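You operate a simulated robot arm through the tools that you are given. There is no shell and no other tool.

Carry out the task below with a simulated robot arm. There is one attempt and no reset: what you move stays moved.

Task
Swap module Q21 for the spare with the purple latch.
Fine: draw its latch, pull it off and lay it, latch still drawn, in the small red tray; snap the spare on, slide it up to the row and push its latch in. End stops, blocks and the other module stay put.

It is judged by the outcome, as a careful person would: the job done as asked, and still so three seconds after it is handed in. It fails if anything else is knocked over, pushed out of place, dropped, spilled or broken.

Robot
A 6-joint arm with a two-finger parallel gripper, fixed in place. Base frame: the origin is at the foot of the arm, x ahead of it, y to its left, z up; the work surface is at about z = 0.76. Readings come in m, degrees, newtons and seconds.
With the tool pointing down near the work surface it reaches from about 0.26 to 0.68 m from the base axis. Its first joint turns from -66.0 to 66.0 degrees. Payload 2.9 kg.
The TCP is the grasp point between the finger pads, 0.03 m short of the fingertips. In the tool frame z runs along the fingers and y along their closing line. Largest opening 0.11 m; finger width 0.02, thickness 0.01; the body of the gripper, 0.048 by 0.112 m, starts 0.055 m behind the TCP.
Orientation is that of the tool frame in the base frame, as a unit quaternion [w, x, y, z]. With the fingers straight down and closing along the base's y, the tool's x points along the base's -x, its y along +y and its z along -z.

Tools
- The arm moves only by the tool servo_tool. Its argument "plan" is a list that holds one entry, the list of rows, each a list of 7 numbers: the shift along the tool's x, y, z in units of 400 mm (1.0 is 400 mm), then the turn, a rotation vector about the tool's x, y, z in units of 180 degrees (1.0 is 180 degrees), then the closure in counts, from 0 (fully open) to 255 (shut). In form: [[[x, y, z, rx, ry, rz, hand], ...]]. A call has 1 to 20 rows; each row is the pose to reach, as a shift and turn from the pose commanded when the call began, along the tool's axes at that moment. A call with a number of a shift or a turn outside -1 to 1 is refused whole. Rows are played at 5 a second. More than 0.05 m and 8.6 degrees between two rows, or a gripper value outside its range, and nothing of the call is played. Where a pose cannot be reached the arm comes as near as it can. A force on the tool above 90 N (or 10 N above the force at the start of the call, whichever is more), or a blocked arm, ends the call early, and 0.2 s more pass. The fingers move at their own pace (about 0.108 m/s each) and stop on an object; they squeeze with about 25 N. The grip force told is the motor's: it shows also when the fingers shut on nothing. Time passes only in rows, and 0.2 s behind the last, so rows that repeat a pose let the fingers close. The reply holds the time, the measured pose of the TCP, the force on the tool along the base axes, the opening and the grip force, in the units named above and with some noise, with the torque about the TCP (base axes, N m) and any sound that the robot's microphone picked up.
- Cameras (640 x 400 px; columns grow to the right, rows downward): "scene" is fixed at [0.0513, 0.4131, 1.4008]; the picture's right is [-0.94, -0.34, 0.00], its down [-0.14, 0.37, -0.92] and it looks along [0.31, -0.86, -0.40] (base axes); focal length 305 px, centre (320, 200). "wrist" rides on the gripper at [0.072, 0.017, -0.103] in the tool frame; the picture's right is [-0.23, 0.97, 0.00], its down [-0.76, -0.18, -0.62] and it looks along [-0.61, -0.14, 0.78] (tool axes); focal length 222 px, centre (320, 200). There is no depth. A picture from a camera that has moved, and an enlarged one, comes with that camera's place and axes in the base frame and with its lens.
- camera(camera): a new picture of that camera. No time passes.
- enlarge(camera, box): a new picture of the part [left, top, right, bottom] of that camera's present view, enlarged. No time passes.
- close_job(): hands the job in; it is judged then, once.

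Nothing tells you positions but the pictures and the camera data. Unless the task says otherwise, let go and move clear before handing in.

The tools are called after "Call:" as name(argument=value, ...) on one line, values as JSON. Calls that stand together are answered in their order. servo_tool: Moves the arm, as the interface text tells. Its arguments: {"type":"object","properties":{"plan":{"type":"array","items":{"type":"array","items":{"type":"array","items":{"type":"number"}}}}},"required":["plan"]} The other tools are called the same way: camera (camera) takes a picture; enlarge (camera, box) takes an enlarged picture of a part of a camera's view; close_job () hands the job in.

At the start:

```text
time: 0.0
tcp_pos: [0.2761, -0.1551, 1.3256]
ee_rot: [0.0, 0.0, 1.0, 0.0]
ft_force: [-0.3, 0.0, -0.6]
ft_torque: [0.01, 0.02, -0.01]
width: 0.11
gripper_force: 0.0
```

scene: 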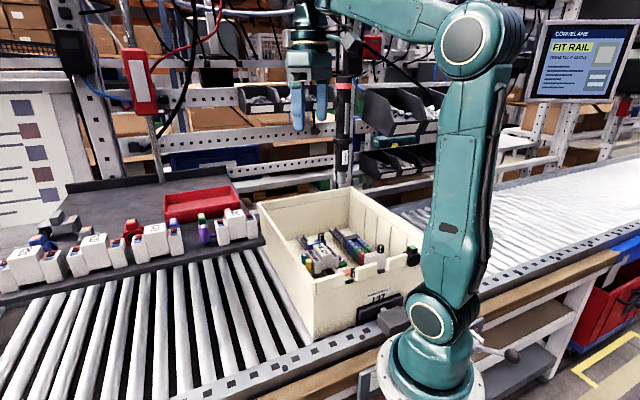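
wrist: 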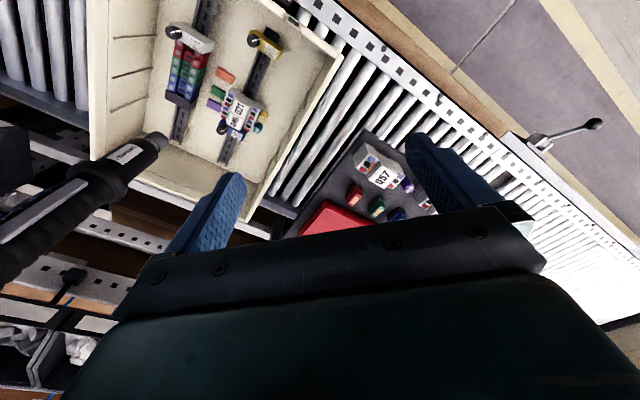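

I see a tote box with two rails and modules inside, and a dark board with spare modules and a red tray to the left in the scene view. I'll enlarge the views first to identify Q21, the rails, latches and the purple-latch spare.

Call:
enlarge(camera="scene", box=[250, 180, 440, 300])

Call:
enlarge(camera="scene", box=[0, 170, 270, 310])

Call:
enlarge(camera="wrist", box=[130, 0, 330, 180])

Call:
enlarge(camera="wrist", box=[280, 120, 480, 240])

```text
3.33 times, centred on (345, 240) of scene
camera zoom: at [0.0513, 0.4131, 1.4008], right [-0.94, -0.34, 0.0], down [-0.14, 0.37, -0.92], along [0.31, -0.86, -0.4], focal length 1017 px, centre (237, 67)
```

zoom: 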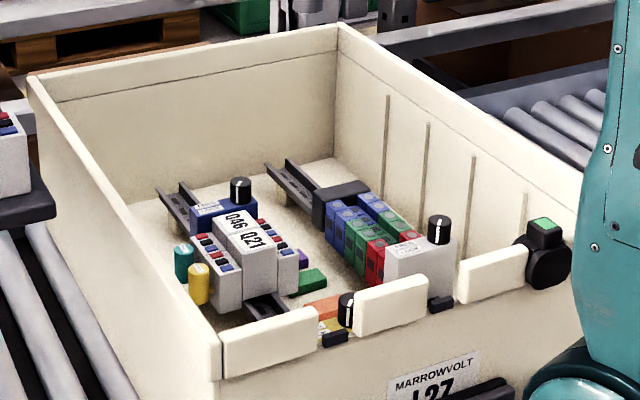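

```text
2.37 times, centred on (135, 240) of scene
camera zoom: at [0.0513, 0.4131, 1.4008], right [-0.94, -0.34, 0.0], down [-0.14, 0.37, -0.92], along [0.31, -0.86, -0.4], focal length 723 px, centre (758, 105)
```

zoom: 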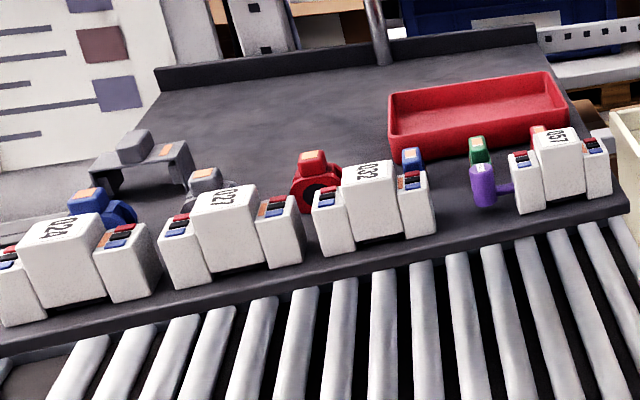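

```text
2.22 times, centred on (230, 90) of wrist
camera zoom: at [0.2042, -0.1385, 1.4296], right [0.23, 0.97, 0.0], down [0.76, -0.18, 0.62], along [0.61, -0.14, -0.78], focal length 494 px, centre (520, 444)
```

zoom: 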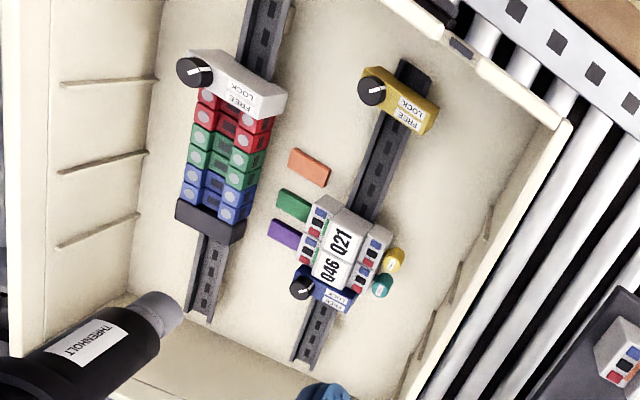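

```text
3.20 times, centred on (380, 180) of wrist
camera zoom: at [0.2042, -0.1385, 1.4296], right [0.23, 0.97, 0.0], down [0.76, -0.18, 0.62], along [0.61, -0.14, -0.78], focal length 711 px, centre (128, 264)
```

zoom: 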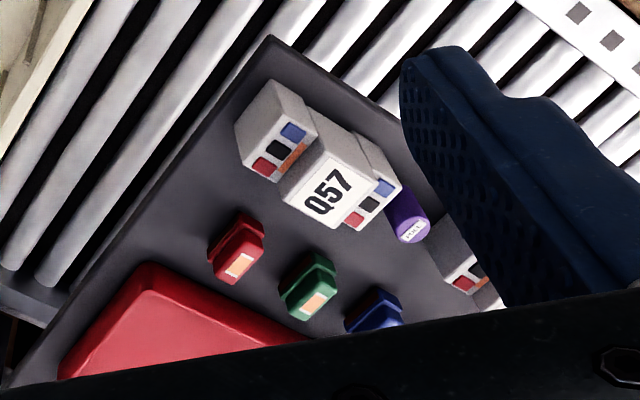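

The box with the two rails sits low, and the board with the spares looks higher (my two-camera estimate is near z≈1.04). I'll enlarge more details before moving anything.

Call:
enlarge(camera="scene", box=[290, 220, 390, 285])

Call:
enlarge(camera="scene", box=[160, 180, 270, 250])

Call:
enlarge(camera="wrist", box=[210, 60, 290, 170])

Call:
enlarge(camera="scene", box=[0, 0, 640, 400])

Call:
enlarge(camera="scene", box=[270, 50, 430, 200])

```text
6.15 times, centred on (340, 252) of scene
camera zoom: at [0.0513, 0.4131, 1.4008], right [-0.94, -0.34, 0.0], down [-0.14, 0.37, -0.92], along [0.31, -0.86, -0.4], focal length 1877 px, centre (197, -123)
```

zoom: 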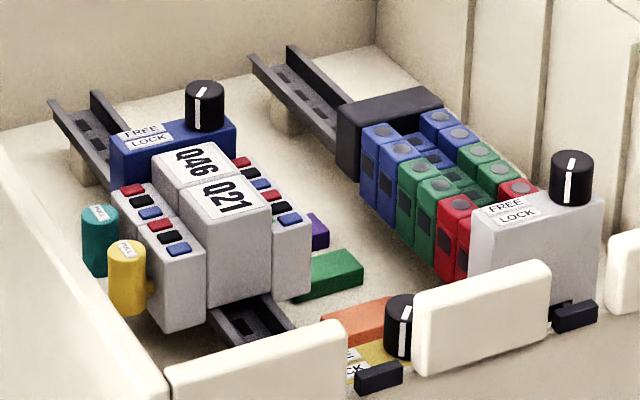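

```text
5.71 times, centred on (215, 215) of scene
camera zoom: at [0.0513, 0.4131, 1.4008], right [-0.94, -0.34, 0.0], down [-0.14, 0.37, -0.92], along [0.31, -0.86, -0.4], focal length 1743 px, centre (920, 114)
```

zoom: 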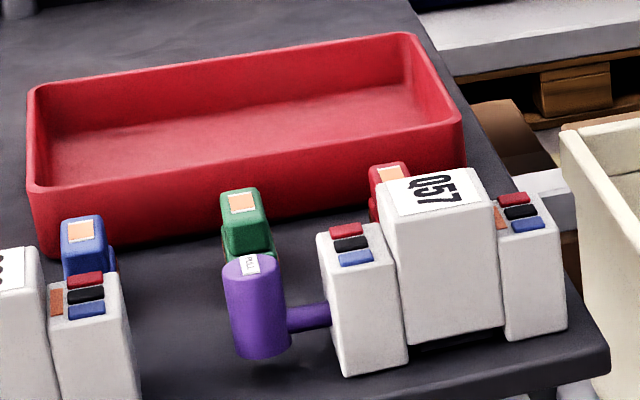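

```text
3.64 times, centred on (250, 115) of wrist
camera zoom: at [0.2042, -0.1385, 1.4296], right [0.23, 0.97, 0.0], down [0.76, -0.18, 0.62], along [0.61, -0.14, -0.78], focal length 808 px, centre (574, 509)
```

zoom: 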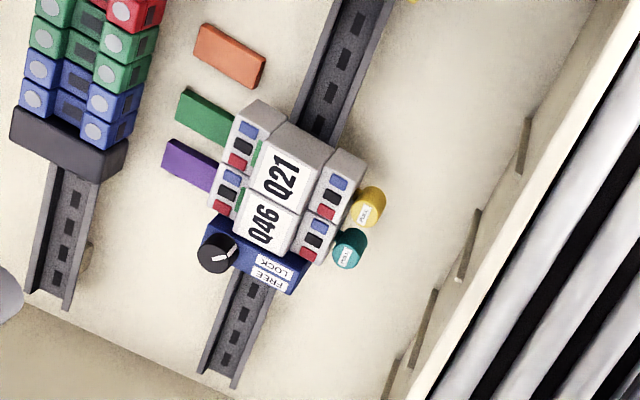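

```text
1.00 times, centred on (320, 200) of scene (not enlarged: the box is as wide or as high as the picture)
camera zoom: at [0.0513, 0.4131, 1.4008], right [-0.94, -0.34, 0.0], down [-0.14, 0.37, -0.92], along [0.31, -0.86, -0.4], focal length 305 px, centre (320, 200)
```

zoom: 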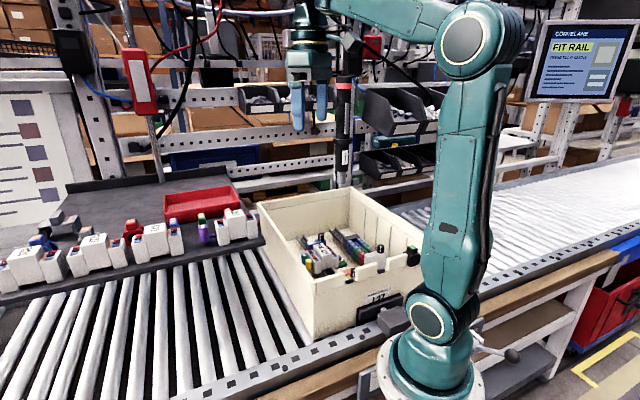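

```text
2.67 times, centred on (350, 125) of scene
camera zoom: at [0.0513, 0.4131, 1.4008], right [-0.94, -0.34, 0.0], down [-0.14, 0.37, -0.92], along [0.31, -0.86, -0.4], focal length 813 px, centre (240, 400)
```

zoom: 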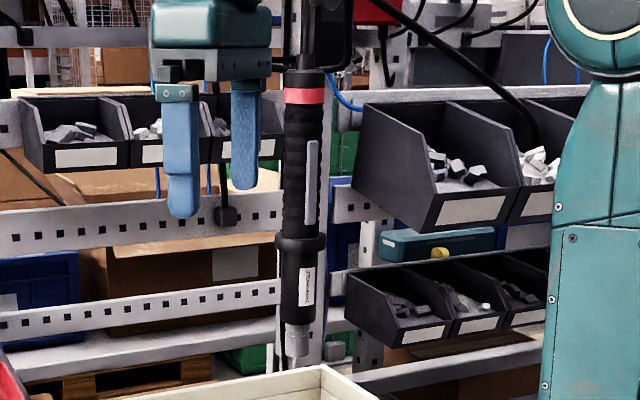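

A hanging screwdriver appears to hang above the box (tip near [0.30, -0.43, 1.08]), which is an obstacle I must measure well. I'll yaw the tool 45° in place so the wrist camera faces the box.

Call:
servo_tool(plan=[[[0, 0, 0, 0, 0, 0.042, 0], [0, 0, 0, 0, 0, 0.084, 0], [0, 0, 0, 0, 0, 0.126, 0], [0, 0, 0, 0, 0, 0.168, 0], [0, 0, 0, 0, 0, 0.21, 0], [0, 0, 0, 0, 0, 0.25, 0], [0, 0, 0, 0, 0, 0.25, 0]]])

Call:
camera(camera="wrist")

```text
time: 1.6
tcp_pos: [0.2773, -0.1557, 1.3259]
ee_rot: [0.0, 0.383, 0.924, 0.0]
ft_force: [-0.3, 0.1, -0.6]
ft_torque: [0.03, -0.01, 0.0]
width: 0.1099
gripper_force: 0.1
```

```text
taken
camera wrist: at [0.2374, -0.0922, 1.4298], right [0.85, 0.53, 0.0], down [0.41, -0.66, 0.62], along [0.33, -0.53, -0.78], focal length 222 px, centre (320, 200)
```

wrist: 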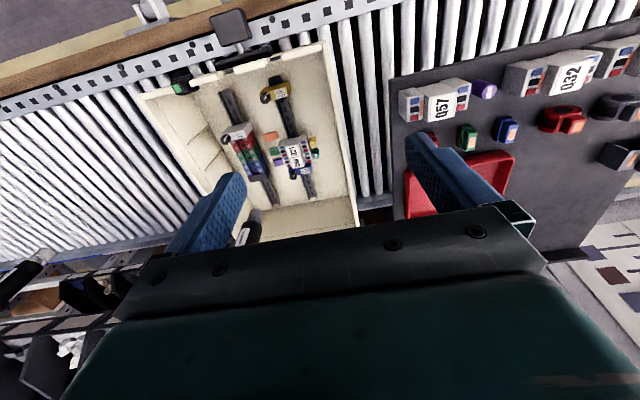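

The box and board are now visible in one view; the driver tip shows at about (245,225). I'll enlarge for measuring.

Call:
enlarge(camera="wrist", box=[140, 40, 370, 250])

Call:
enlarge(camera="wrist", box=[370, 20, 640, 250])

Call:
enlarge(camera="wrist", box=[255, 60, 335, 210])

Call:
camera(camera="scene")

```text
1.90 times, centred on (255, 145) of wrist
camera zoom: at [0.2374, -0.0922, 1.4298], right [0.85, 0.53, 0.0], down [0.41, -0.66, 0.62], along [0.33, -0.53, -0.78], focal length 423 px, centre (444, 305)
```

zoom: 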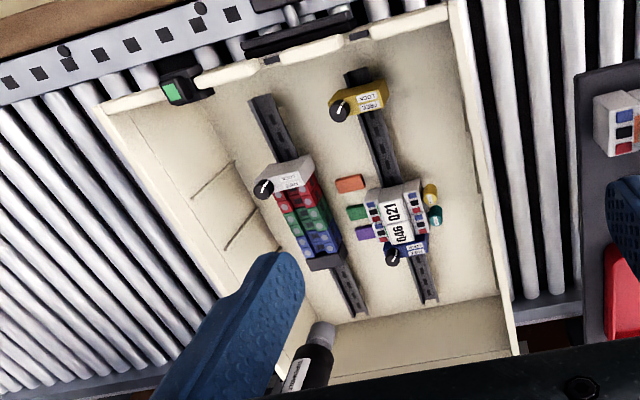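

```text
1.74 times, centred on (505, 135) of wrist
camera zoom: at [0.2374, -0.0922, 1.4298], right [0.85, 0.53, 0.0], down [0.41, -0.66, 0.62], along [0.33, -0.53, -0.78], focal length 386 px, centre (-2, 313)
```

zoom: 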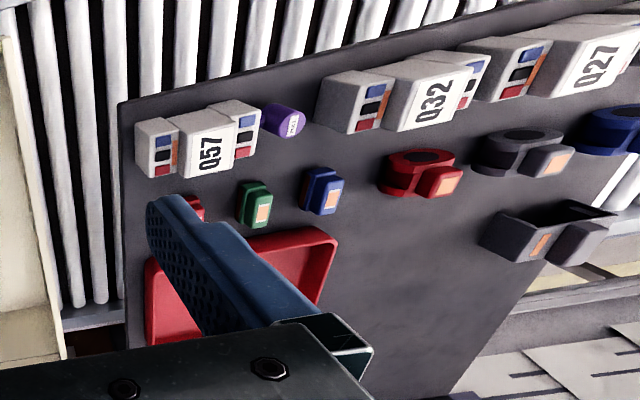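

```text
2.67 times, centred on (295, 135) of wrist
camera zoom: at [0.2374, -0.0922, 1.4298], right [0.85, 0.53, 0.0], down [0.41, -0.66, 0.62], along [0.33, -0.53, -0.78], focal length 592 px, centre (387, 373)
```

zoom: 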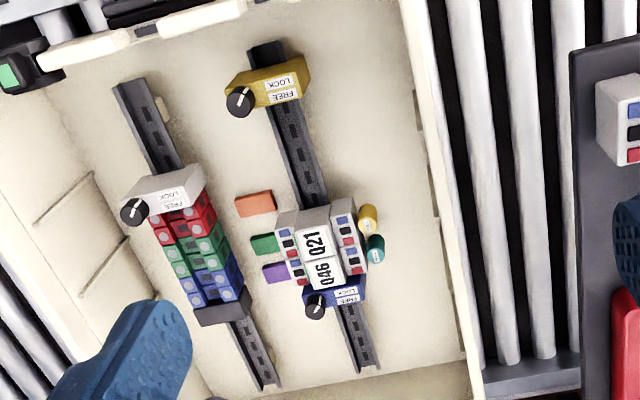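

```text
taken
```

scene: 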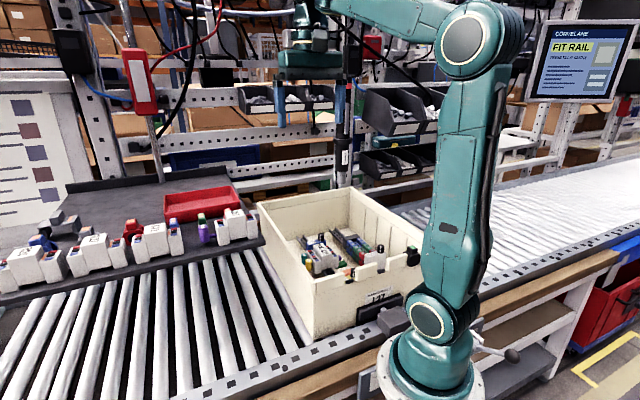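

Triangulating both views: everything is yawed 45°. Q21's top is near (0.319, -0.378, 0.85), the rail runs along (0.707,-0.707), the board is at z≈1.04 with Q57's top at (0.427,-0.082,1.11), the tray centre is near (0.61,-0.19), and the driver tip is at (0.291,-0.438,1.072). I'll lower 0.2 m in place to see the arm's wrist shape and closer details.

Call:
servo_tool(plan=[[[0, 0, 0.08, 0, 0, 0, 0], [0, 0, 0.16, 0, 0, 0, 0], [0, 0, 0.24, 0, 0, 0, 0], [0, 0, 0.32, 0, 0, 0, 0], [0, 0, 0.4, 0, 0, 0, 0], [0, 0, 0.45, 0, 0, 0, 0], [0, 0, 0.45, 0, 0, 0, 0]]])

Call:
camera(camera="scene")

Call:
camera(camera="wrist")

```text
time: 3.2
tcp_pos: [0.2769, -0.1557, 1.1465]
ee_rot: [0.0, 0.383, 0.924, 0.0]
ft_force: [-0.6, -0.9, 0.2]
ft_torque: [0.01, 0.01, 0.0]
width: 0.1099
gripper_force: 0.0
```

```text
taken
```

scene: 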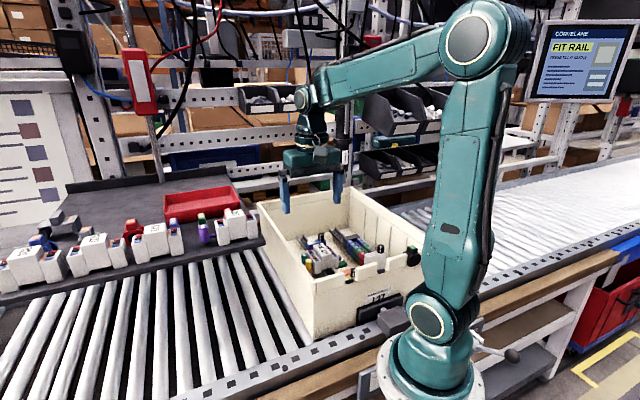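

```text
taken
camera wrist: at [0.237, -0.0923, 1.2496], right [0.85, 0.53, 0.0], down [0.41, -0.66, 0.62], along [0.33, -0.53, -0.78], focal length 222 px, centre (320, 200)
```

wrist: 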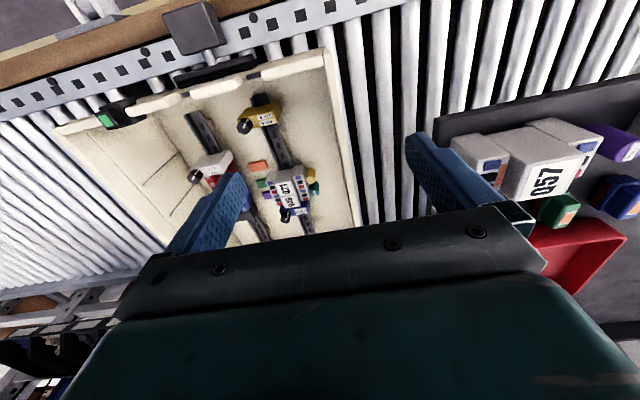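

The wrist joint sits about 0.21 m above the TCP, so at Q21 height it will be around z≈1.05, close to the driver tip but to the side of it. I'll zoom in on the details from here.

Call:
enlarge(camera="wrist", box=[240, 90, 340, 220])

Call:
enlarge(camera="wrist", box=[430, 80, 640, 270])

Call:
enlarge(camera="scene", box=[260, 70, 380, 230])

Call:
enlarge(camera="scene", box=[295, 225, 355, 275])

```text
3.08 times, centred on (290, 155) of wrist
camera zoom: at [0.237, -0.0923, 1.2496], right [0.85, 0.53, 0.0], down [0.41, -0.66, 0.62], along [0.33, -0.53, -0.78], focal length 684 px, centre (412, 338)
```

zoom: 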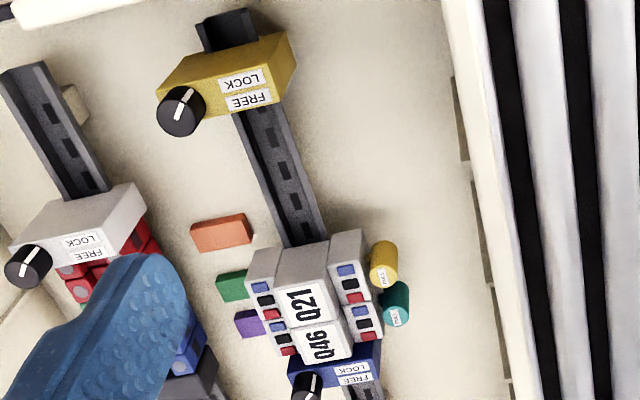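

```text
2.11 times, centred on (535, 175) of wrist
camera zoom: at [0.237, -0.0923, 1.2496], right [0.85, 0.53, 0.0], down [0.41, -0.66, 0.62], along [0.33, -0.53, -0.78], focal length 468 px, centre (-133, 253)
```

zoom: 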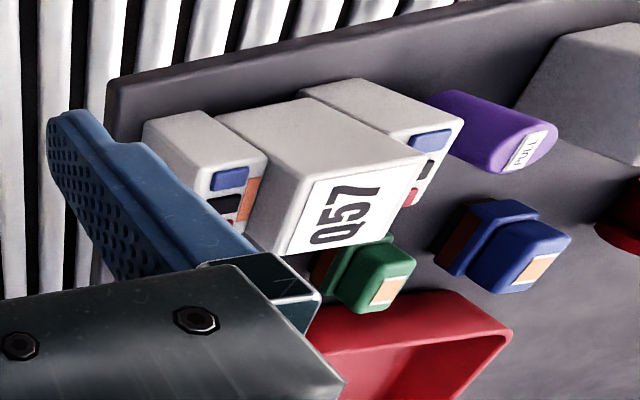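

```text
2.50 times, centred on (320, 150) of scene
camera zoom: at [0.0513, 0.4131, 1.4008], right [-0.94, -0.34, 0.0], down [-0.14, 0.37, -0.92], along [0.31, -0.86, -0.4], focal length 762 px, centre (320, 325)
```

zoom: 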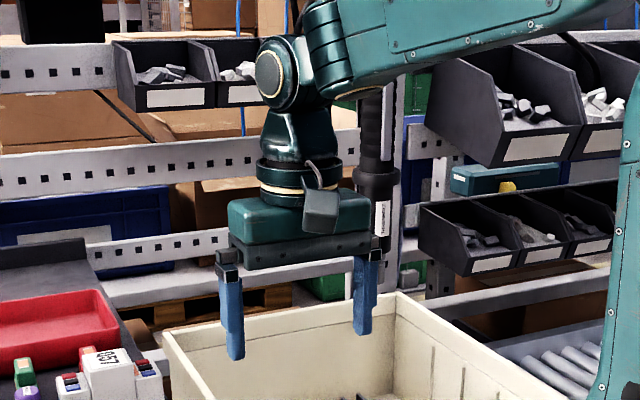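

```text
8.00 times, centred on (325, 250) of scene
camera zoom: at [0.0513, 0.4131, 1.4008], right [-0.94, -0.34, 0.0], down [-0.14, 0.37, -0.92], along [0.31, -0.86, -0.4], focal length 2440 px, centre (280, -200)
```

zoom: 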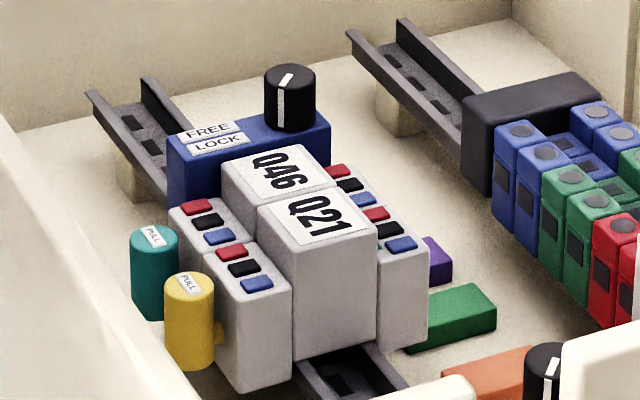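

I have good fixes: yellow knob top ≈ (0.360,-0.332,0.842), dia 0.02, height 0.035; Q21's centre block is about 0.035×0.037 with its top at 0.8555. To draw the latch I'll rotate the tool 90° so the fingers close along the rail direction and move closer above the knob, staying away from the driver.

Call:
servo_tool(plan=[[[-0.02, -0.0125, 0, 0, 0, -0.0417, 0], [-0.04, -0.025, 0, 0, 0, -0.0833, 0], [-0.06, -0.0375, 0, 0, 0, -0.125, 0], [-0.08, -0.05, 0, 0, 0, -0.1667, 0], [-0.1, -0.0625, 0, 0, 0, -0.2083, 0], [-0.12, -0.075, 0, 0, 0, -0.25, 0], [-0.14, -0.0875, 0, 0, 0, -0.2917, 0], [-0.16, -0.1, 0, 0, 0, -0.3333, 0], [-0.18, -0.1125, 0, 0, 0, -0.375, 0], [-0.2, -0.125, 0, 0, 0, -0.4167, 0], [-0.22, -0.1375, 0, 0, 0, -0.4583, 0], [-0.25, -0.15, 0, 0, 0, -0.5, 0], [-0.25, -0.15, 0, 0, 0, -0.5, 0]]])

Call:
camera(camera="wrist")

Call:
camera(camera="scene")

```text
time: 6.0
tcp_pos: [0.3044, -0.2693, 1.1466]
ee_rot: [0.0, -0.383, 0.924, 0.0]
ft_force: [0.3, 0.1, -0.6]
ft_torque: [-0.06, 0.01, 0.04]
width: 0.1099
gripper_force: 0.0
```

```text
taken
camera wrist: at [0.2419, -0.3081, 1.2499], right [-0.53, 0.85, 0.0], down [0.66, 0.41, 0.62], along [0.53, 0.33, -0.78], focal length 222 px, centre (320, 200)
```

wrist: 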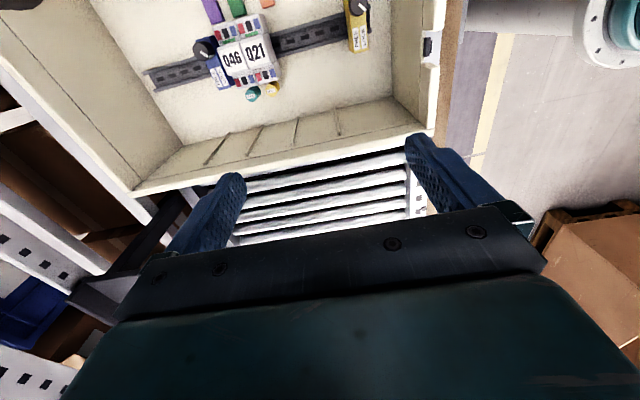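

```text
taken
```

scene: 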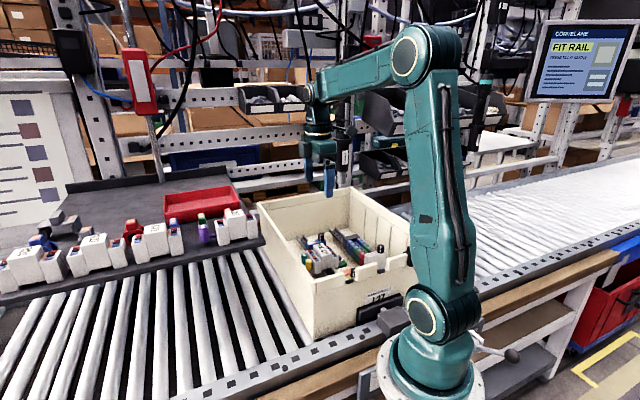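

I'm now above the +p side of the rail with the module visible at the top of the wrist view. I'll zoom in to refine the knob and module positions.

Call:
enlarge(camera="wrist", box=[140, 0, 390, 110])

Call:
enlarge(camera="wrist", box=[190, 0, 300, 110])

Call:
enlarge(camera="scene", box=[290, 70, 400, 220])

```text
2.56 times, centred on (265, 55) of wrist
camera zoom: at [0.2419, -0.3081, 1.2499], right [-0.53, 0.85, 0.0], down [0.66, 0.41, 0.62], along [0.53, 0.33, -0.78], focal length 569 px, centre (461, 571)
```

zoom: 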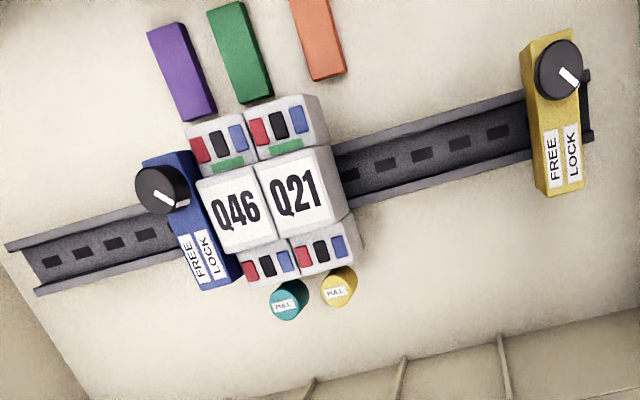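

```text
3.64 times, centred on (245, 55) of wrist
camera zoom: at [0.2419, -0.3081, 1.2499], right [-0.53, 0.85, 0.0], down [0.66, 0.41, 0.62], along [0.53, 0.33, -0.78], focal length 808 px, centre (593, 727)
```

zoom: 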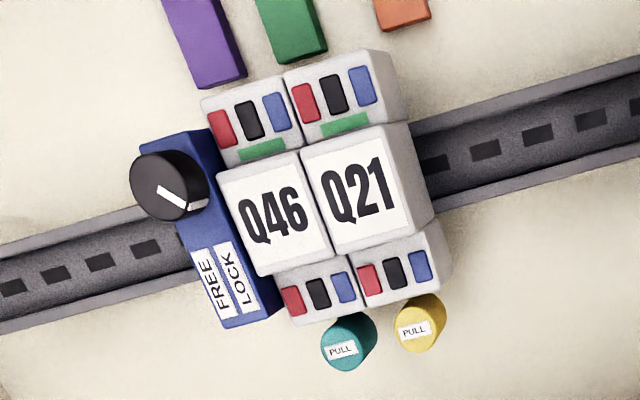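

```text
2.67 times, centred on (345, 145) of scene
camera zoom: at [0.0514, 0.4131, 1.4008], right [-0.94, -0.34, 0.0], down [-0.14, 0.37, -0.92], along [0.31, -0.86, -0.4], focal length 813 px, centre (253, 347)
```

zoom: 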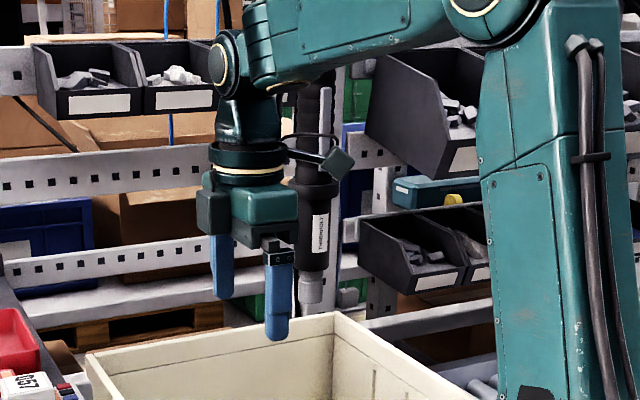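

The close top view gives the knob at roughly (0.362,-0.331) and the rail centre at p≈-0.0345 (perpendicular coordinate), rail yaw ≈ -45.4°. I'll descend here (clear of driver, stop and walls) to z≈0.92 with the fingers set to about 28 mm, then re-measure.

Call:
servo_tool(plan=[[[0, 0, 0.1, 0, 0, 0, 190], [0, 0, 0.2, 0, 0, 0, 190], [0, 0, 0.3, 0, 0, 0, 190], [0, 0, 0.4, 0, 0, 0, 190], [0, 0, 0.5, 0, 0, 0, 190], [0, 0, 0.5665, 0, 0, 0, 190], [0, 0, 0.5665, 0, 0, 0, 190]]])

Call:
camera(camera="wrist")

Call:
camera(camera="scene")

```text
time: 7.6
tcp_pos: [0.304, -0.2689, 0.9186]
ee_rot: [0.0, -0.382, 0.924, 0.0]
ft_force: [-0.2, 0.1, 0.4]
ft_torque: [-0.04, 0.04, 0.04]
width: 0.0283
gripper_force: 0.0
```

```text
taken
camera wrist: at [0.2413, -0.3081, 1.0224], right [-0.53, 0.85, 0.0], down [0.66, 0.41, 0.62], along [0.53, 0.33, -0.78], focal length 222 px, centre (320, 200)
```

wrist: 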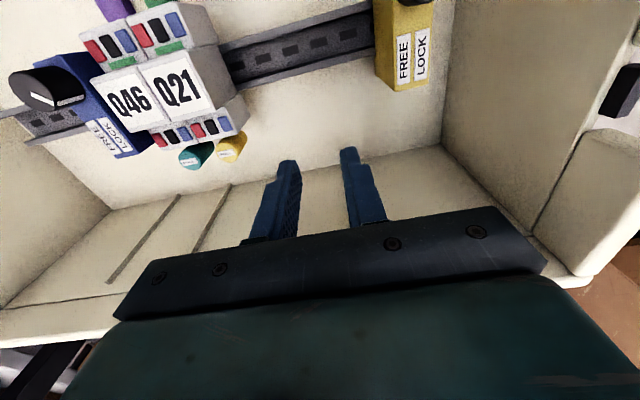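

```text
taken
```

scene: 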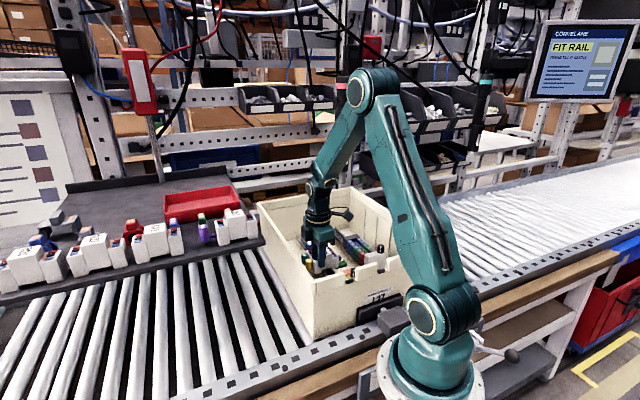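

Descended cleanly; Q21, its yellow knob and the fingers are all in view. Zooming in to measure the knob again from this close range.

Call:
enlarge(camera="wrist", box=[80, 0, 260, 180])

Call:
enlarge(camera="wrist", box=[160, 100, 280, 175])

Call:
enlarge(camera="scene", box=[270, 160, 370, 290])

```text
2.22 times, centred on (170, 90) of wrist
camera zoom: at [0.2413, -0.3081, 1.0224], right [-0.53, 0.85, 0.0], down [0.66, 0.41, 0.62], along [0.53, 0.33, -0.78], focal length 494 px, centre (653, 444)
```

zoom: 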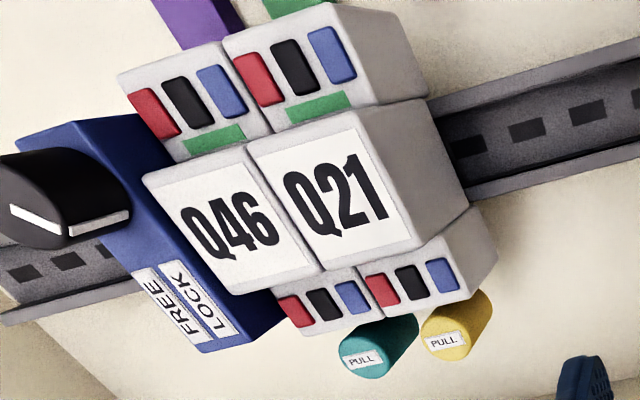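

```text
5.33 times, centred on (220, 138) of wrist
camera zoom: at [0.2413, -0.3081, 1.0224], right [-0.53, 0.85, 0.0], down [0.66, 0.41, 0.62], along [0.53, 0.33, -0.78], focal length 1185 px, centre (853, 533)
```

zoom: 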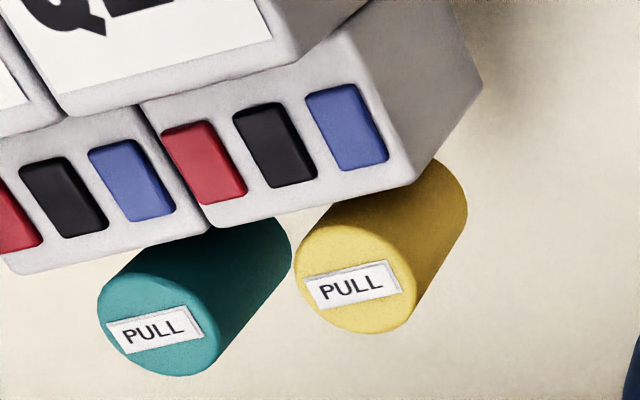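

```text
3.08 times, centred on (320, 225) of scene
camera zoom: at [0.0514, 0.4131, 1.4008], right [-0.94, -0.34, 0.0], down [-0.14, 0.37, -0.92], along [0.31, -0.86, -0.4], focal length 938 px, centre (320, 123)
```

zoom: 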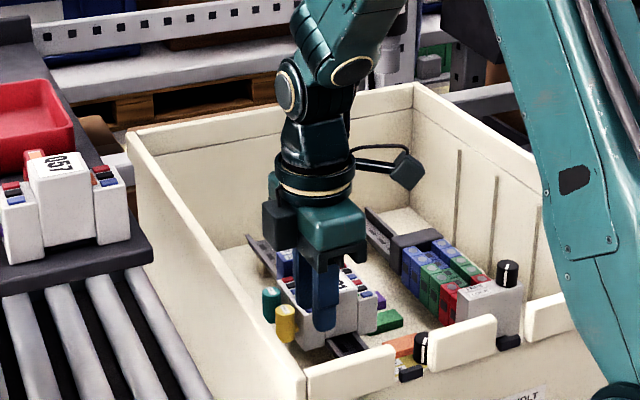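

Knob fixed at (0.3617,-0.3309), top z=0.842, with the teal neighbour 37 mm farther. The fingers look stepped, so I'll check their thickness before going between the knobs.

Call:
enlarge(camera="wrist", box=[230, 130, 400, 250])

Call:
enlarge(camera="scene", box=[295, 215, 345, 285])

```text
3.33 times, centred on (315, 190) of wrist
camera zoom: at [0.2413, -0.3081, 1.0224], right [-0.53, 0.85, 0.0], down [0.66, 0.41, 0.62], along [0.53, 0.33, -0.78], focal length 740 px, centre (337, 233)
```

zoom: 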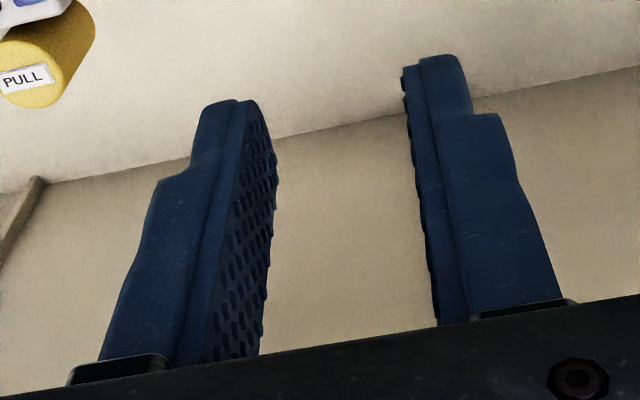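

```text
5.71 times, centred on (320, 250) of scene
camera zoom: at [0.0514, 0.4131, 1.4008], right [-0.94, -0.34, 0.0], down [-0.14, 0.37, -0.92], along [0.31, -0.86, -0.4], focal length 1743 px, centre (320, -86)
```

zoom: 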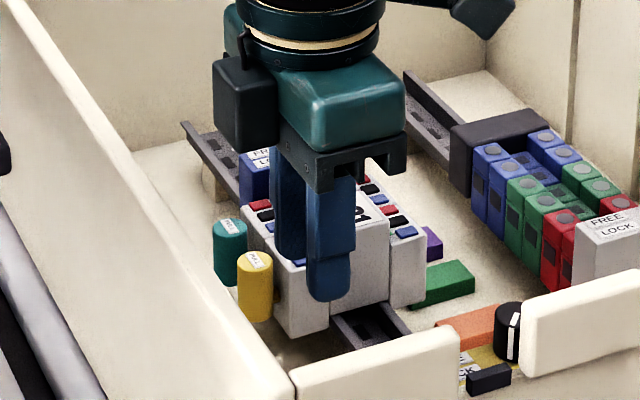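

The fingertips are thin (10 mm) only for the last ~12–15 mm, so I'll grip just the top of the knob with tips at z≈0.83. First a lateral move at the current height to above the yellow knob.

Call:
servo_tool(plan=[[[0, -0.05, 0, 0, 0, 0, 194], [0, -0.1, 0, 0, 0, 0, 194], [0, -0.15, 0, 0, 0, 0, 194], [0, -0.19, 0, 0, 0, 0, 194], [0, -0.2118, 0, 0, 0, 0, 194], [0, -0.2118, 0, 0, 0, 0, 194]]])

Call:
camera(camera="wrist")

Call:
enlarge(camera="scene", box=[295, 195, 355, 285])

```text
time: 9.0
tcp_pos: [0.3643, -0.3289, 0.9196]
ee_rot: [0.0, -0.383, 0.924, 0.0]
ft_force: [-0.6, 0.4, -0.4]
ft_torque: [-0.01, -0.01, 0.02]
width: 0.0263
gripper_force: 0.0
```

```text
taken
camera wrist: at [0.3012, -0.368, 1.0233], right [-0.53, 0.85, 0.0], down [0.66, 0.41, 0.62], along [0.53, 0.33, -0.78], focal length 222 px, centre (320, 200)
```

wrist: 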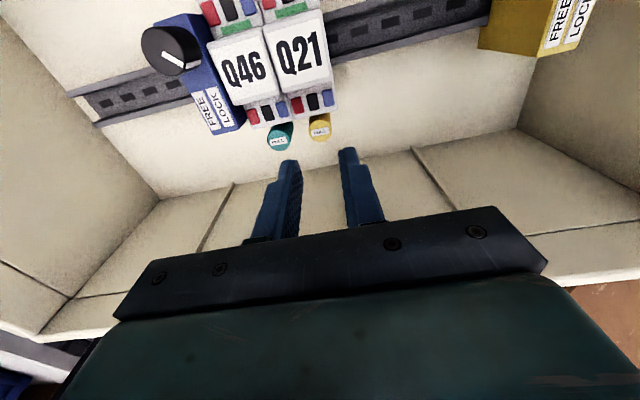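

```text
4.44 times, centred on (325, 240) of scene
camera zoom: at [0.0514, 0.4131, 1.4008], right [-0.94, -0.34, 0.0], down [-0.14, 0.37, -0.92], along [0.31, -0.86, -0.4], focal length 1356 px, centre (298, 22)
```

zoom: 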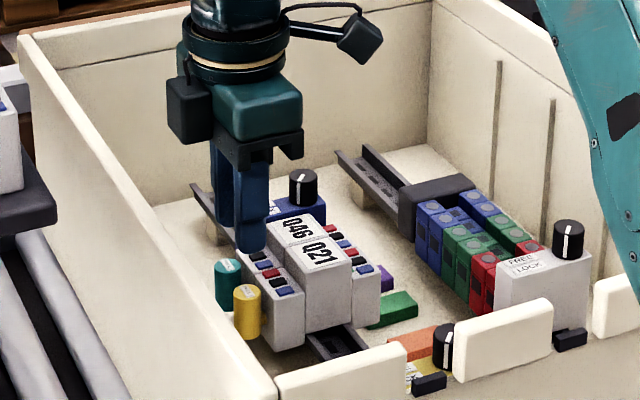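

Now above the knob. A zoom to verify alignment before descending.

Call:
enlarge(camera="wrist", box=[240, 80, 400, 180])

```text
4.00 times, centred on (320, 130) of wrist
camera zoom: at [0.3012, -0.368, 1.0233], right [-0.53, 0.85, 0.0], down [0.66, 0.41, 0.62], along [0.53, 0.33, -0.78], focal length 888 px, centre (320, 480)
```

zoom: 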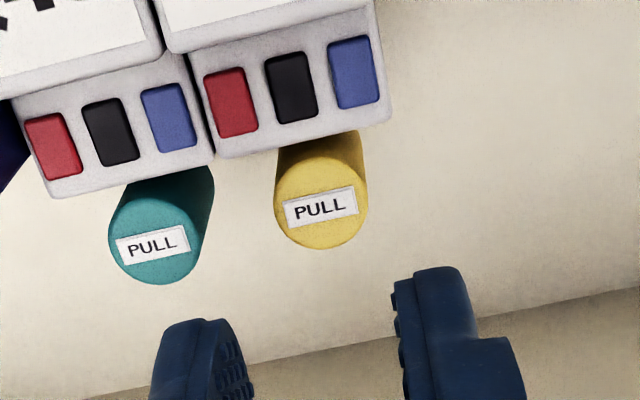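

Aligned within about 1 mm. I'll descend to TCP z≈0.86 with the gap at ~24.6 mm, then check.

Call:
servo_tool(plan=[[[0, 0.00225, 0.03, 0, 0, 0, 198], [0, 0.00225, 0.06, 0, 0, 0, 198], [0, 0.00225, 0.09, 0, 0, 0, 198], [0, 0.00225, 0.12, 0, 0, 0, 198], [0, 0.00225, 0.149, 0, 0, 0, 198], [0, 0.00225, 0.149, 0, 0, 0, 198]]])

Call:
camera(camera="wrist")

Call:
enlarge(camera="wrist", box=[220, 90, 400, 210])

Call:
enlarge(camera="scene", box=[295, 205, 345, 285])

```text
time: 10.4
tcp_pos: [0.3638, -0.328, 0.8601]
ee_rot: [-0.001, -0.383, 0.924, 0.001]
ft_force: [-0.1, -0.1, -0.1]
ft_torque: [0.02, 0.01, 0.05]
width: 0.0245
gripper_force: 0.1
```

```text
taken
camera wrist: at [0.3006, -0.3672, 0.964], right [-0.53, 0.85, 0.0], down [0.66, 0.41, 0.62], along [0.53, 0.33, -0.78], focal length 222 px, centre (320, 200)
```

wrist: 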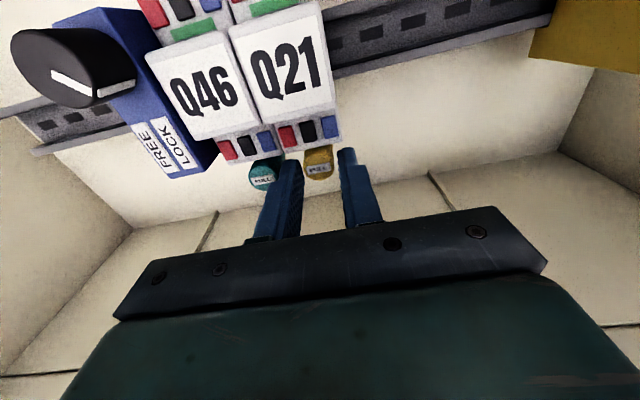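

```text
3.33 times, centred on (310, 150) of wrist
camera zoom: at [0.3006, -0.3672, 0.964], right [-0.53, 0.85, 0.0], down [0.66, 0.41, 0.62], along [0.53, 0.33, -0.78], focal length 740 px, centre (353, 367)
```

zoom: 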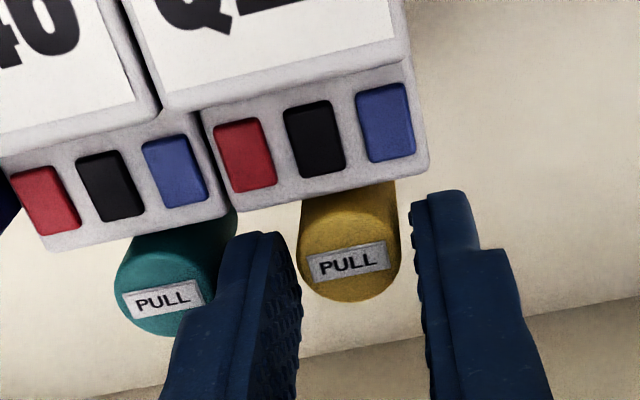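

```text
5.00 times, centred on (320, 245) of scene
camera zoom: at [0.0514, 0.4131, 1.4008], right [-0.94, -0.34, 0.0], down [-0.14, 0.37, -0.92], along [0.31, -0.86, -0.4], focal length 1525 px, centre (320, -25)
```

zoom: 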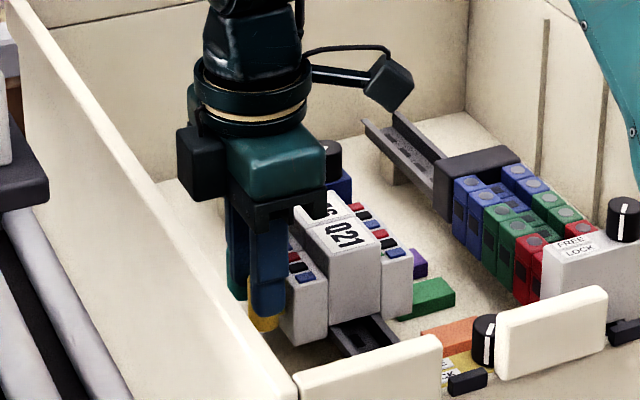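

Fingers straddle the yellow knob without contact. Closing the grip now.

Call:
servo_tool(plan=[[[0, 0, 0, 0, 0, 0, 255], [0, 0, 0, 0, 0, 0, 255], [0, 0, 0, 0, 0, 0, 255], [0, 0, 0, 0, 0, 0, 255]]])

Call:
enlarge(camera="wrist", box=[220, 90, 400, 210])

```text
time: 11.4
tcp_pos: [0.3635, -0.3274, 0.8606]
ee_rot: [0.001, -0.382, 0.924, 0.0]
ft_force: [0.4, 0.1, 0.4]
ft_torque: [0.02, -0.03, 0.05]
width: 0.0179
gripper_force: 25.5
```

```text
3.33 times, centred on (310, 150) of wrist
camera zoom: at [0.3006, -0.3672, 0.9641], right [-0.53, 0.85, 0.0], down [0.66, 0.41, 0.62], along [0.53, 0.33, -0.78], focal length 740 px, centre (353, 367)
```

zoom: 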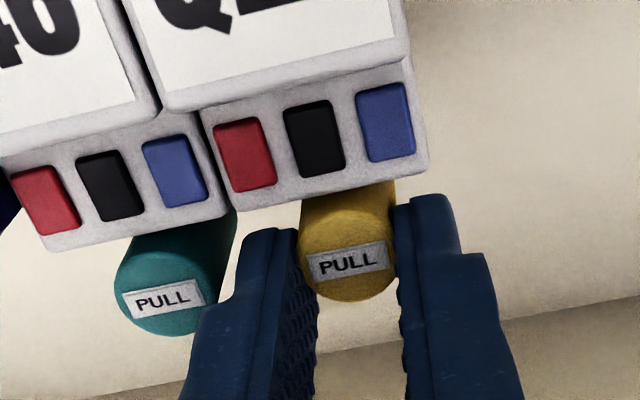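

Grip is firm (width 17.9 mm). Now pulling the latch outward (+p) in small steps, watching force and sound.

Call:
servo_tool(plan=[[[-0.005, 0, 0, 0, 0, 0, 255], [-0.01, 0, 0, 0, 0, 0, 255], [-0.015, 0, 0, 0, 0, 0, 255], [-0.02, 0, 0, 0, 0, 0, 255], [-0.02, 0, 0, 0, 0, 0, 255]]])

Call:
enlarge(camera="wrist", box=[220, 90, 400, 210])

```text
time: 12.6
tcp_pos: [0.37, -0.3225, 0.8588]
ee_rot: [0.0, -0.382, 0.924, 0.0]
ft_force: [-1.4, 2.1, 7.2]
ft_torque: [-0.07, 0.39, -0.01]
width: 0.0177
gripper_force: 24.9
```

```text
3.33 times, centred on (310, 150) of wrist
camera zoom: at [0.3065, -0.3617, 0.9638], right [-0.53, 0.85, 0.0], down [0.66, 0.41, 0.62], along [0.53, 0.33, -0.78], focal length 740 px, centre (353, 367)
```

zoom: 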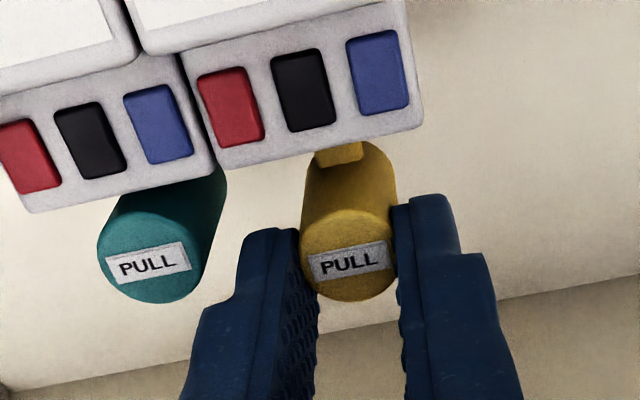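

The latch is sliding out (stem visible, low force). Continuing the pull.

Call:
servo_tool(plan=[[[-0.005, 0, 0, 0, 0, 0, 255], [-0.01, 0, 0, 0, 0, 0, 255], [-0.015, 0, 0, 0, 0, 0, 255], [-0.015, 0, 0, 0, 0, 0, 255]]])

Call:
enlarge(camera="wrist", box=[220, 90, 400, 210])

```text
time: 13.6
tcp_pos: [0.3728, -0.3192, 0.8597]
ee_rot: [-0.001, -0.382, 0.924, 0.0]
ft_force: [-5.8, -2.4, 3.8]
ft_torque: [-0.13, 0.31, 0.0]
width: 0.0176
gripper_force: 24.4
```

```text
3.33 times, centred on (310, 150) of wrist
camera zoom: at [0.3101, -0.3581, 0.9636], right [-0.53, 0.85, 0.0], down [0.67, 0.41, 0.62], along [0.53, 0.33, -0.78], focal length 740 px, centre (353, 367)
```

zoom: 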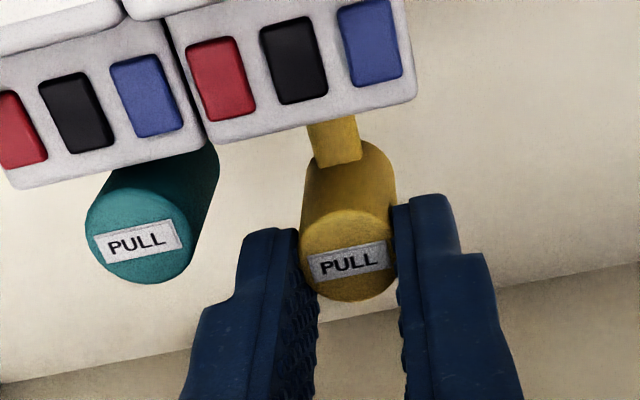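

Moved about 12 mm; the resistance is rising a little, perhaps the end of travel. I'll try 3 mm more to confirm the stop.

Call:
servo_tool(plan=[[[-0.004, 0, 0, 0, 0, 0, 255], [-0.008, 0, 0, 0, 0, 0, 255], [-0.008, 0, 0, 0, 0, 0, 255]]])

Call:
enlarge(camera="wrist", box=[220, 90, 400, 210])

```text
time: 14.4
tcp_pos: [0.3745, -0.3171, 0.8594]
ee_rot: [-0.001, -0.381, 0.925, -0.001]
ft_force: [-14.9, -11.0, 0.6]
ft_torque: [-0.22, 0.37, -0.02]
width: 0.0177
gripper_force: 24.8
```

```text
3.33 times, centred on (310, 150) of wrist
camera zoom: at [0.3118, -0.3562, 0.9636], right [-0.53, 0.85, 0.0], down [0.67, 0.41, 0.62], along [0.53, 0.33, -0.78], focal length 740 px, centre (353, 367)
```

zoom: 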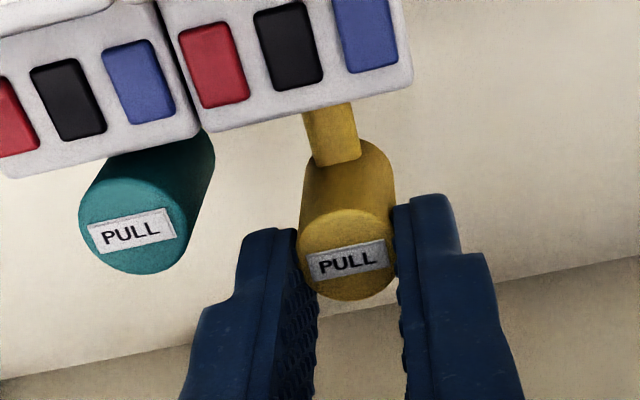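

About 18 N now at 15 mm travel — that looks like the end stop. I'll open the fingers slightly and see if the latch stays drawn.

Call:
servo_tool(plan=[[[0.003, 0, 0, 0, 0, 0, 255], [0.003, 0, 0, 0, 0, 0, 196], [0.003, 0, 0, 0, 0, 0, 196], [0.003, 0, 0, 0, 0, 0, 196]]])

Call:
enlarge(camera="wrist", box=[220, 90, 400, 210])

```text
time: 15.4
tcp_pos: [0.3748, -0.3165, 0.8596]
ee_rot: [0.0, -0.383, 0.924, 0.0]
ft_force: [-0.2, 0.4, -0.5]
ft_torque: [0.0, -0.02, -0.01]
width: 0.0251
gripper_force: 0.2
```

```text
3.33 times, centred on (310, 150) of wrist
camera zoom: at [0.3125, -0.3563, 0.9637], right [-0.53, 0.85, 0.0], down [0.66, 0.41, 0.62], along [0.53, 0.33, -0.78], focal length 740 px, centre (353, 367)
```

zoom: 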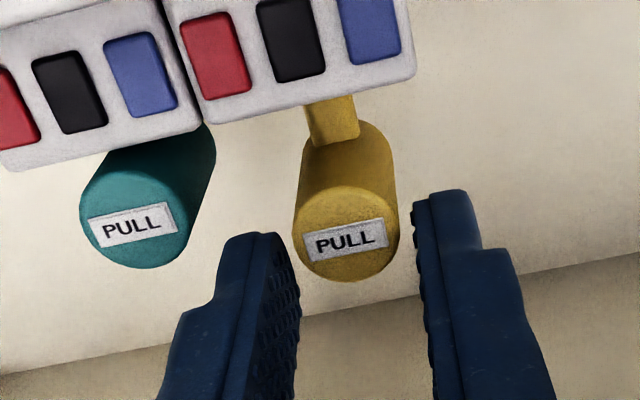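

The latch stays drawn (12 mm travel, stem visible). Next I'll lift off, back away toward the robot side, and rotate the tool 90° so the fingers close across the module's centre block, also checking the drawn latch from that side.

Call:
servo_tool(plan=[[[0, 0, -0.05, 0, 0, 0, 196], [0, 0, -0.1, 0, 0, 0, 196], [0, 0, -0.15, 0, 0, 0, 196], [0, 0.06, -0.15, 0, 0, 0, 196], [0, 0.12, -0.15, 0, 0, 0, 196], [0, 0.18, -0.15, 0, 0, 0, 196], [0, 0.225, -0.15, 0, 0, 0, 196], [0.01, 0.225, -0.17, 0, 0, 0.0417, 196], [0.02, 0.225, -0.19, 0, 0, 0.0833, 196], [0.03, 0.225, -0.21, 0, 0, 0.125, 196], [0.04, 0.225, -0.23, 0, 0, 0.1667, 196], [0.05, 0.225, -0.25, 0, 0, 0.2083, 196], [0.06, 0.225, -0.27, 0, 0, 0.25, 196], [0.07, 0.225, -0.29, 0, 0, 0.2917, 196], [0.08, 0.225, -0.3, 0, 0, 0.3333, 196], [0.09, 0.225, -0.3, 0, 0, 0.375, 139], [0.1, 0.225, -0.3, 0, 0, 0.4167, 139], [0.1, 0.225, -0.3, 0, 0, 0.4583, 139], [0.1, 0.225, -0.3, 0, 0, 0.5, 139], [0.1, 0.225, -0.3, 0, 0, 0.5, 139]]])

Call:
camera(camera="wrist")

Call:
camera(camera="scene")

```text
time: 19.6
tcp_pos: [0.2832, -0.2819, 0.9804]
ee_rot: [0.0, 0.383, 0.924, 0.001]
ft_force: [0.2, -0.5, -0.2]
ft_torque: [0.03, -0.02, 0.02]
width: 0.0501
gripper_force: 0.1
```

```text
taken
camera wrist: at [0.2441, -0.2179, 1.0836], right [0.85, 0.53, 0.0], down [0.41, -0.66, 0.62], along [0.33, -0.53, -0.78], focal length 222 px, centre (320, 200)
```

wrist: 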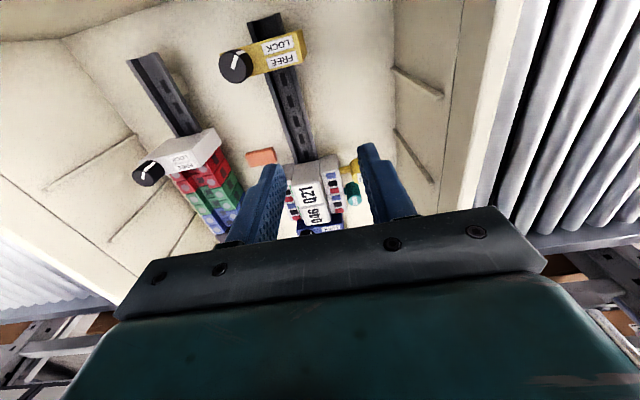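

```text
taken
```

scene: 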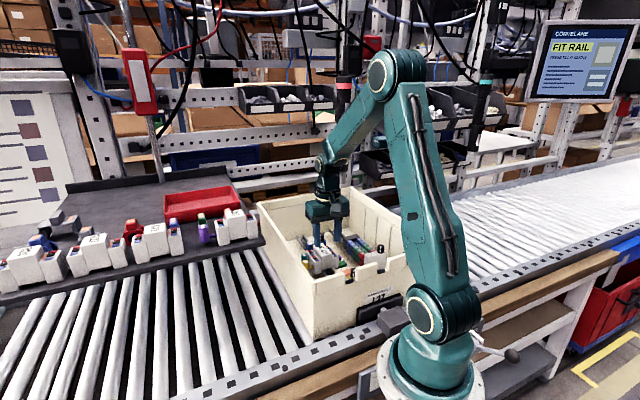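

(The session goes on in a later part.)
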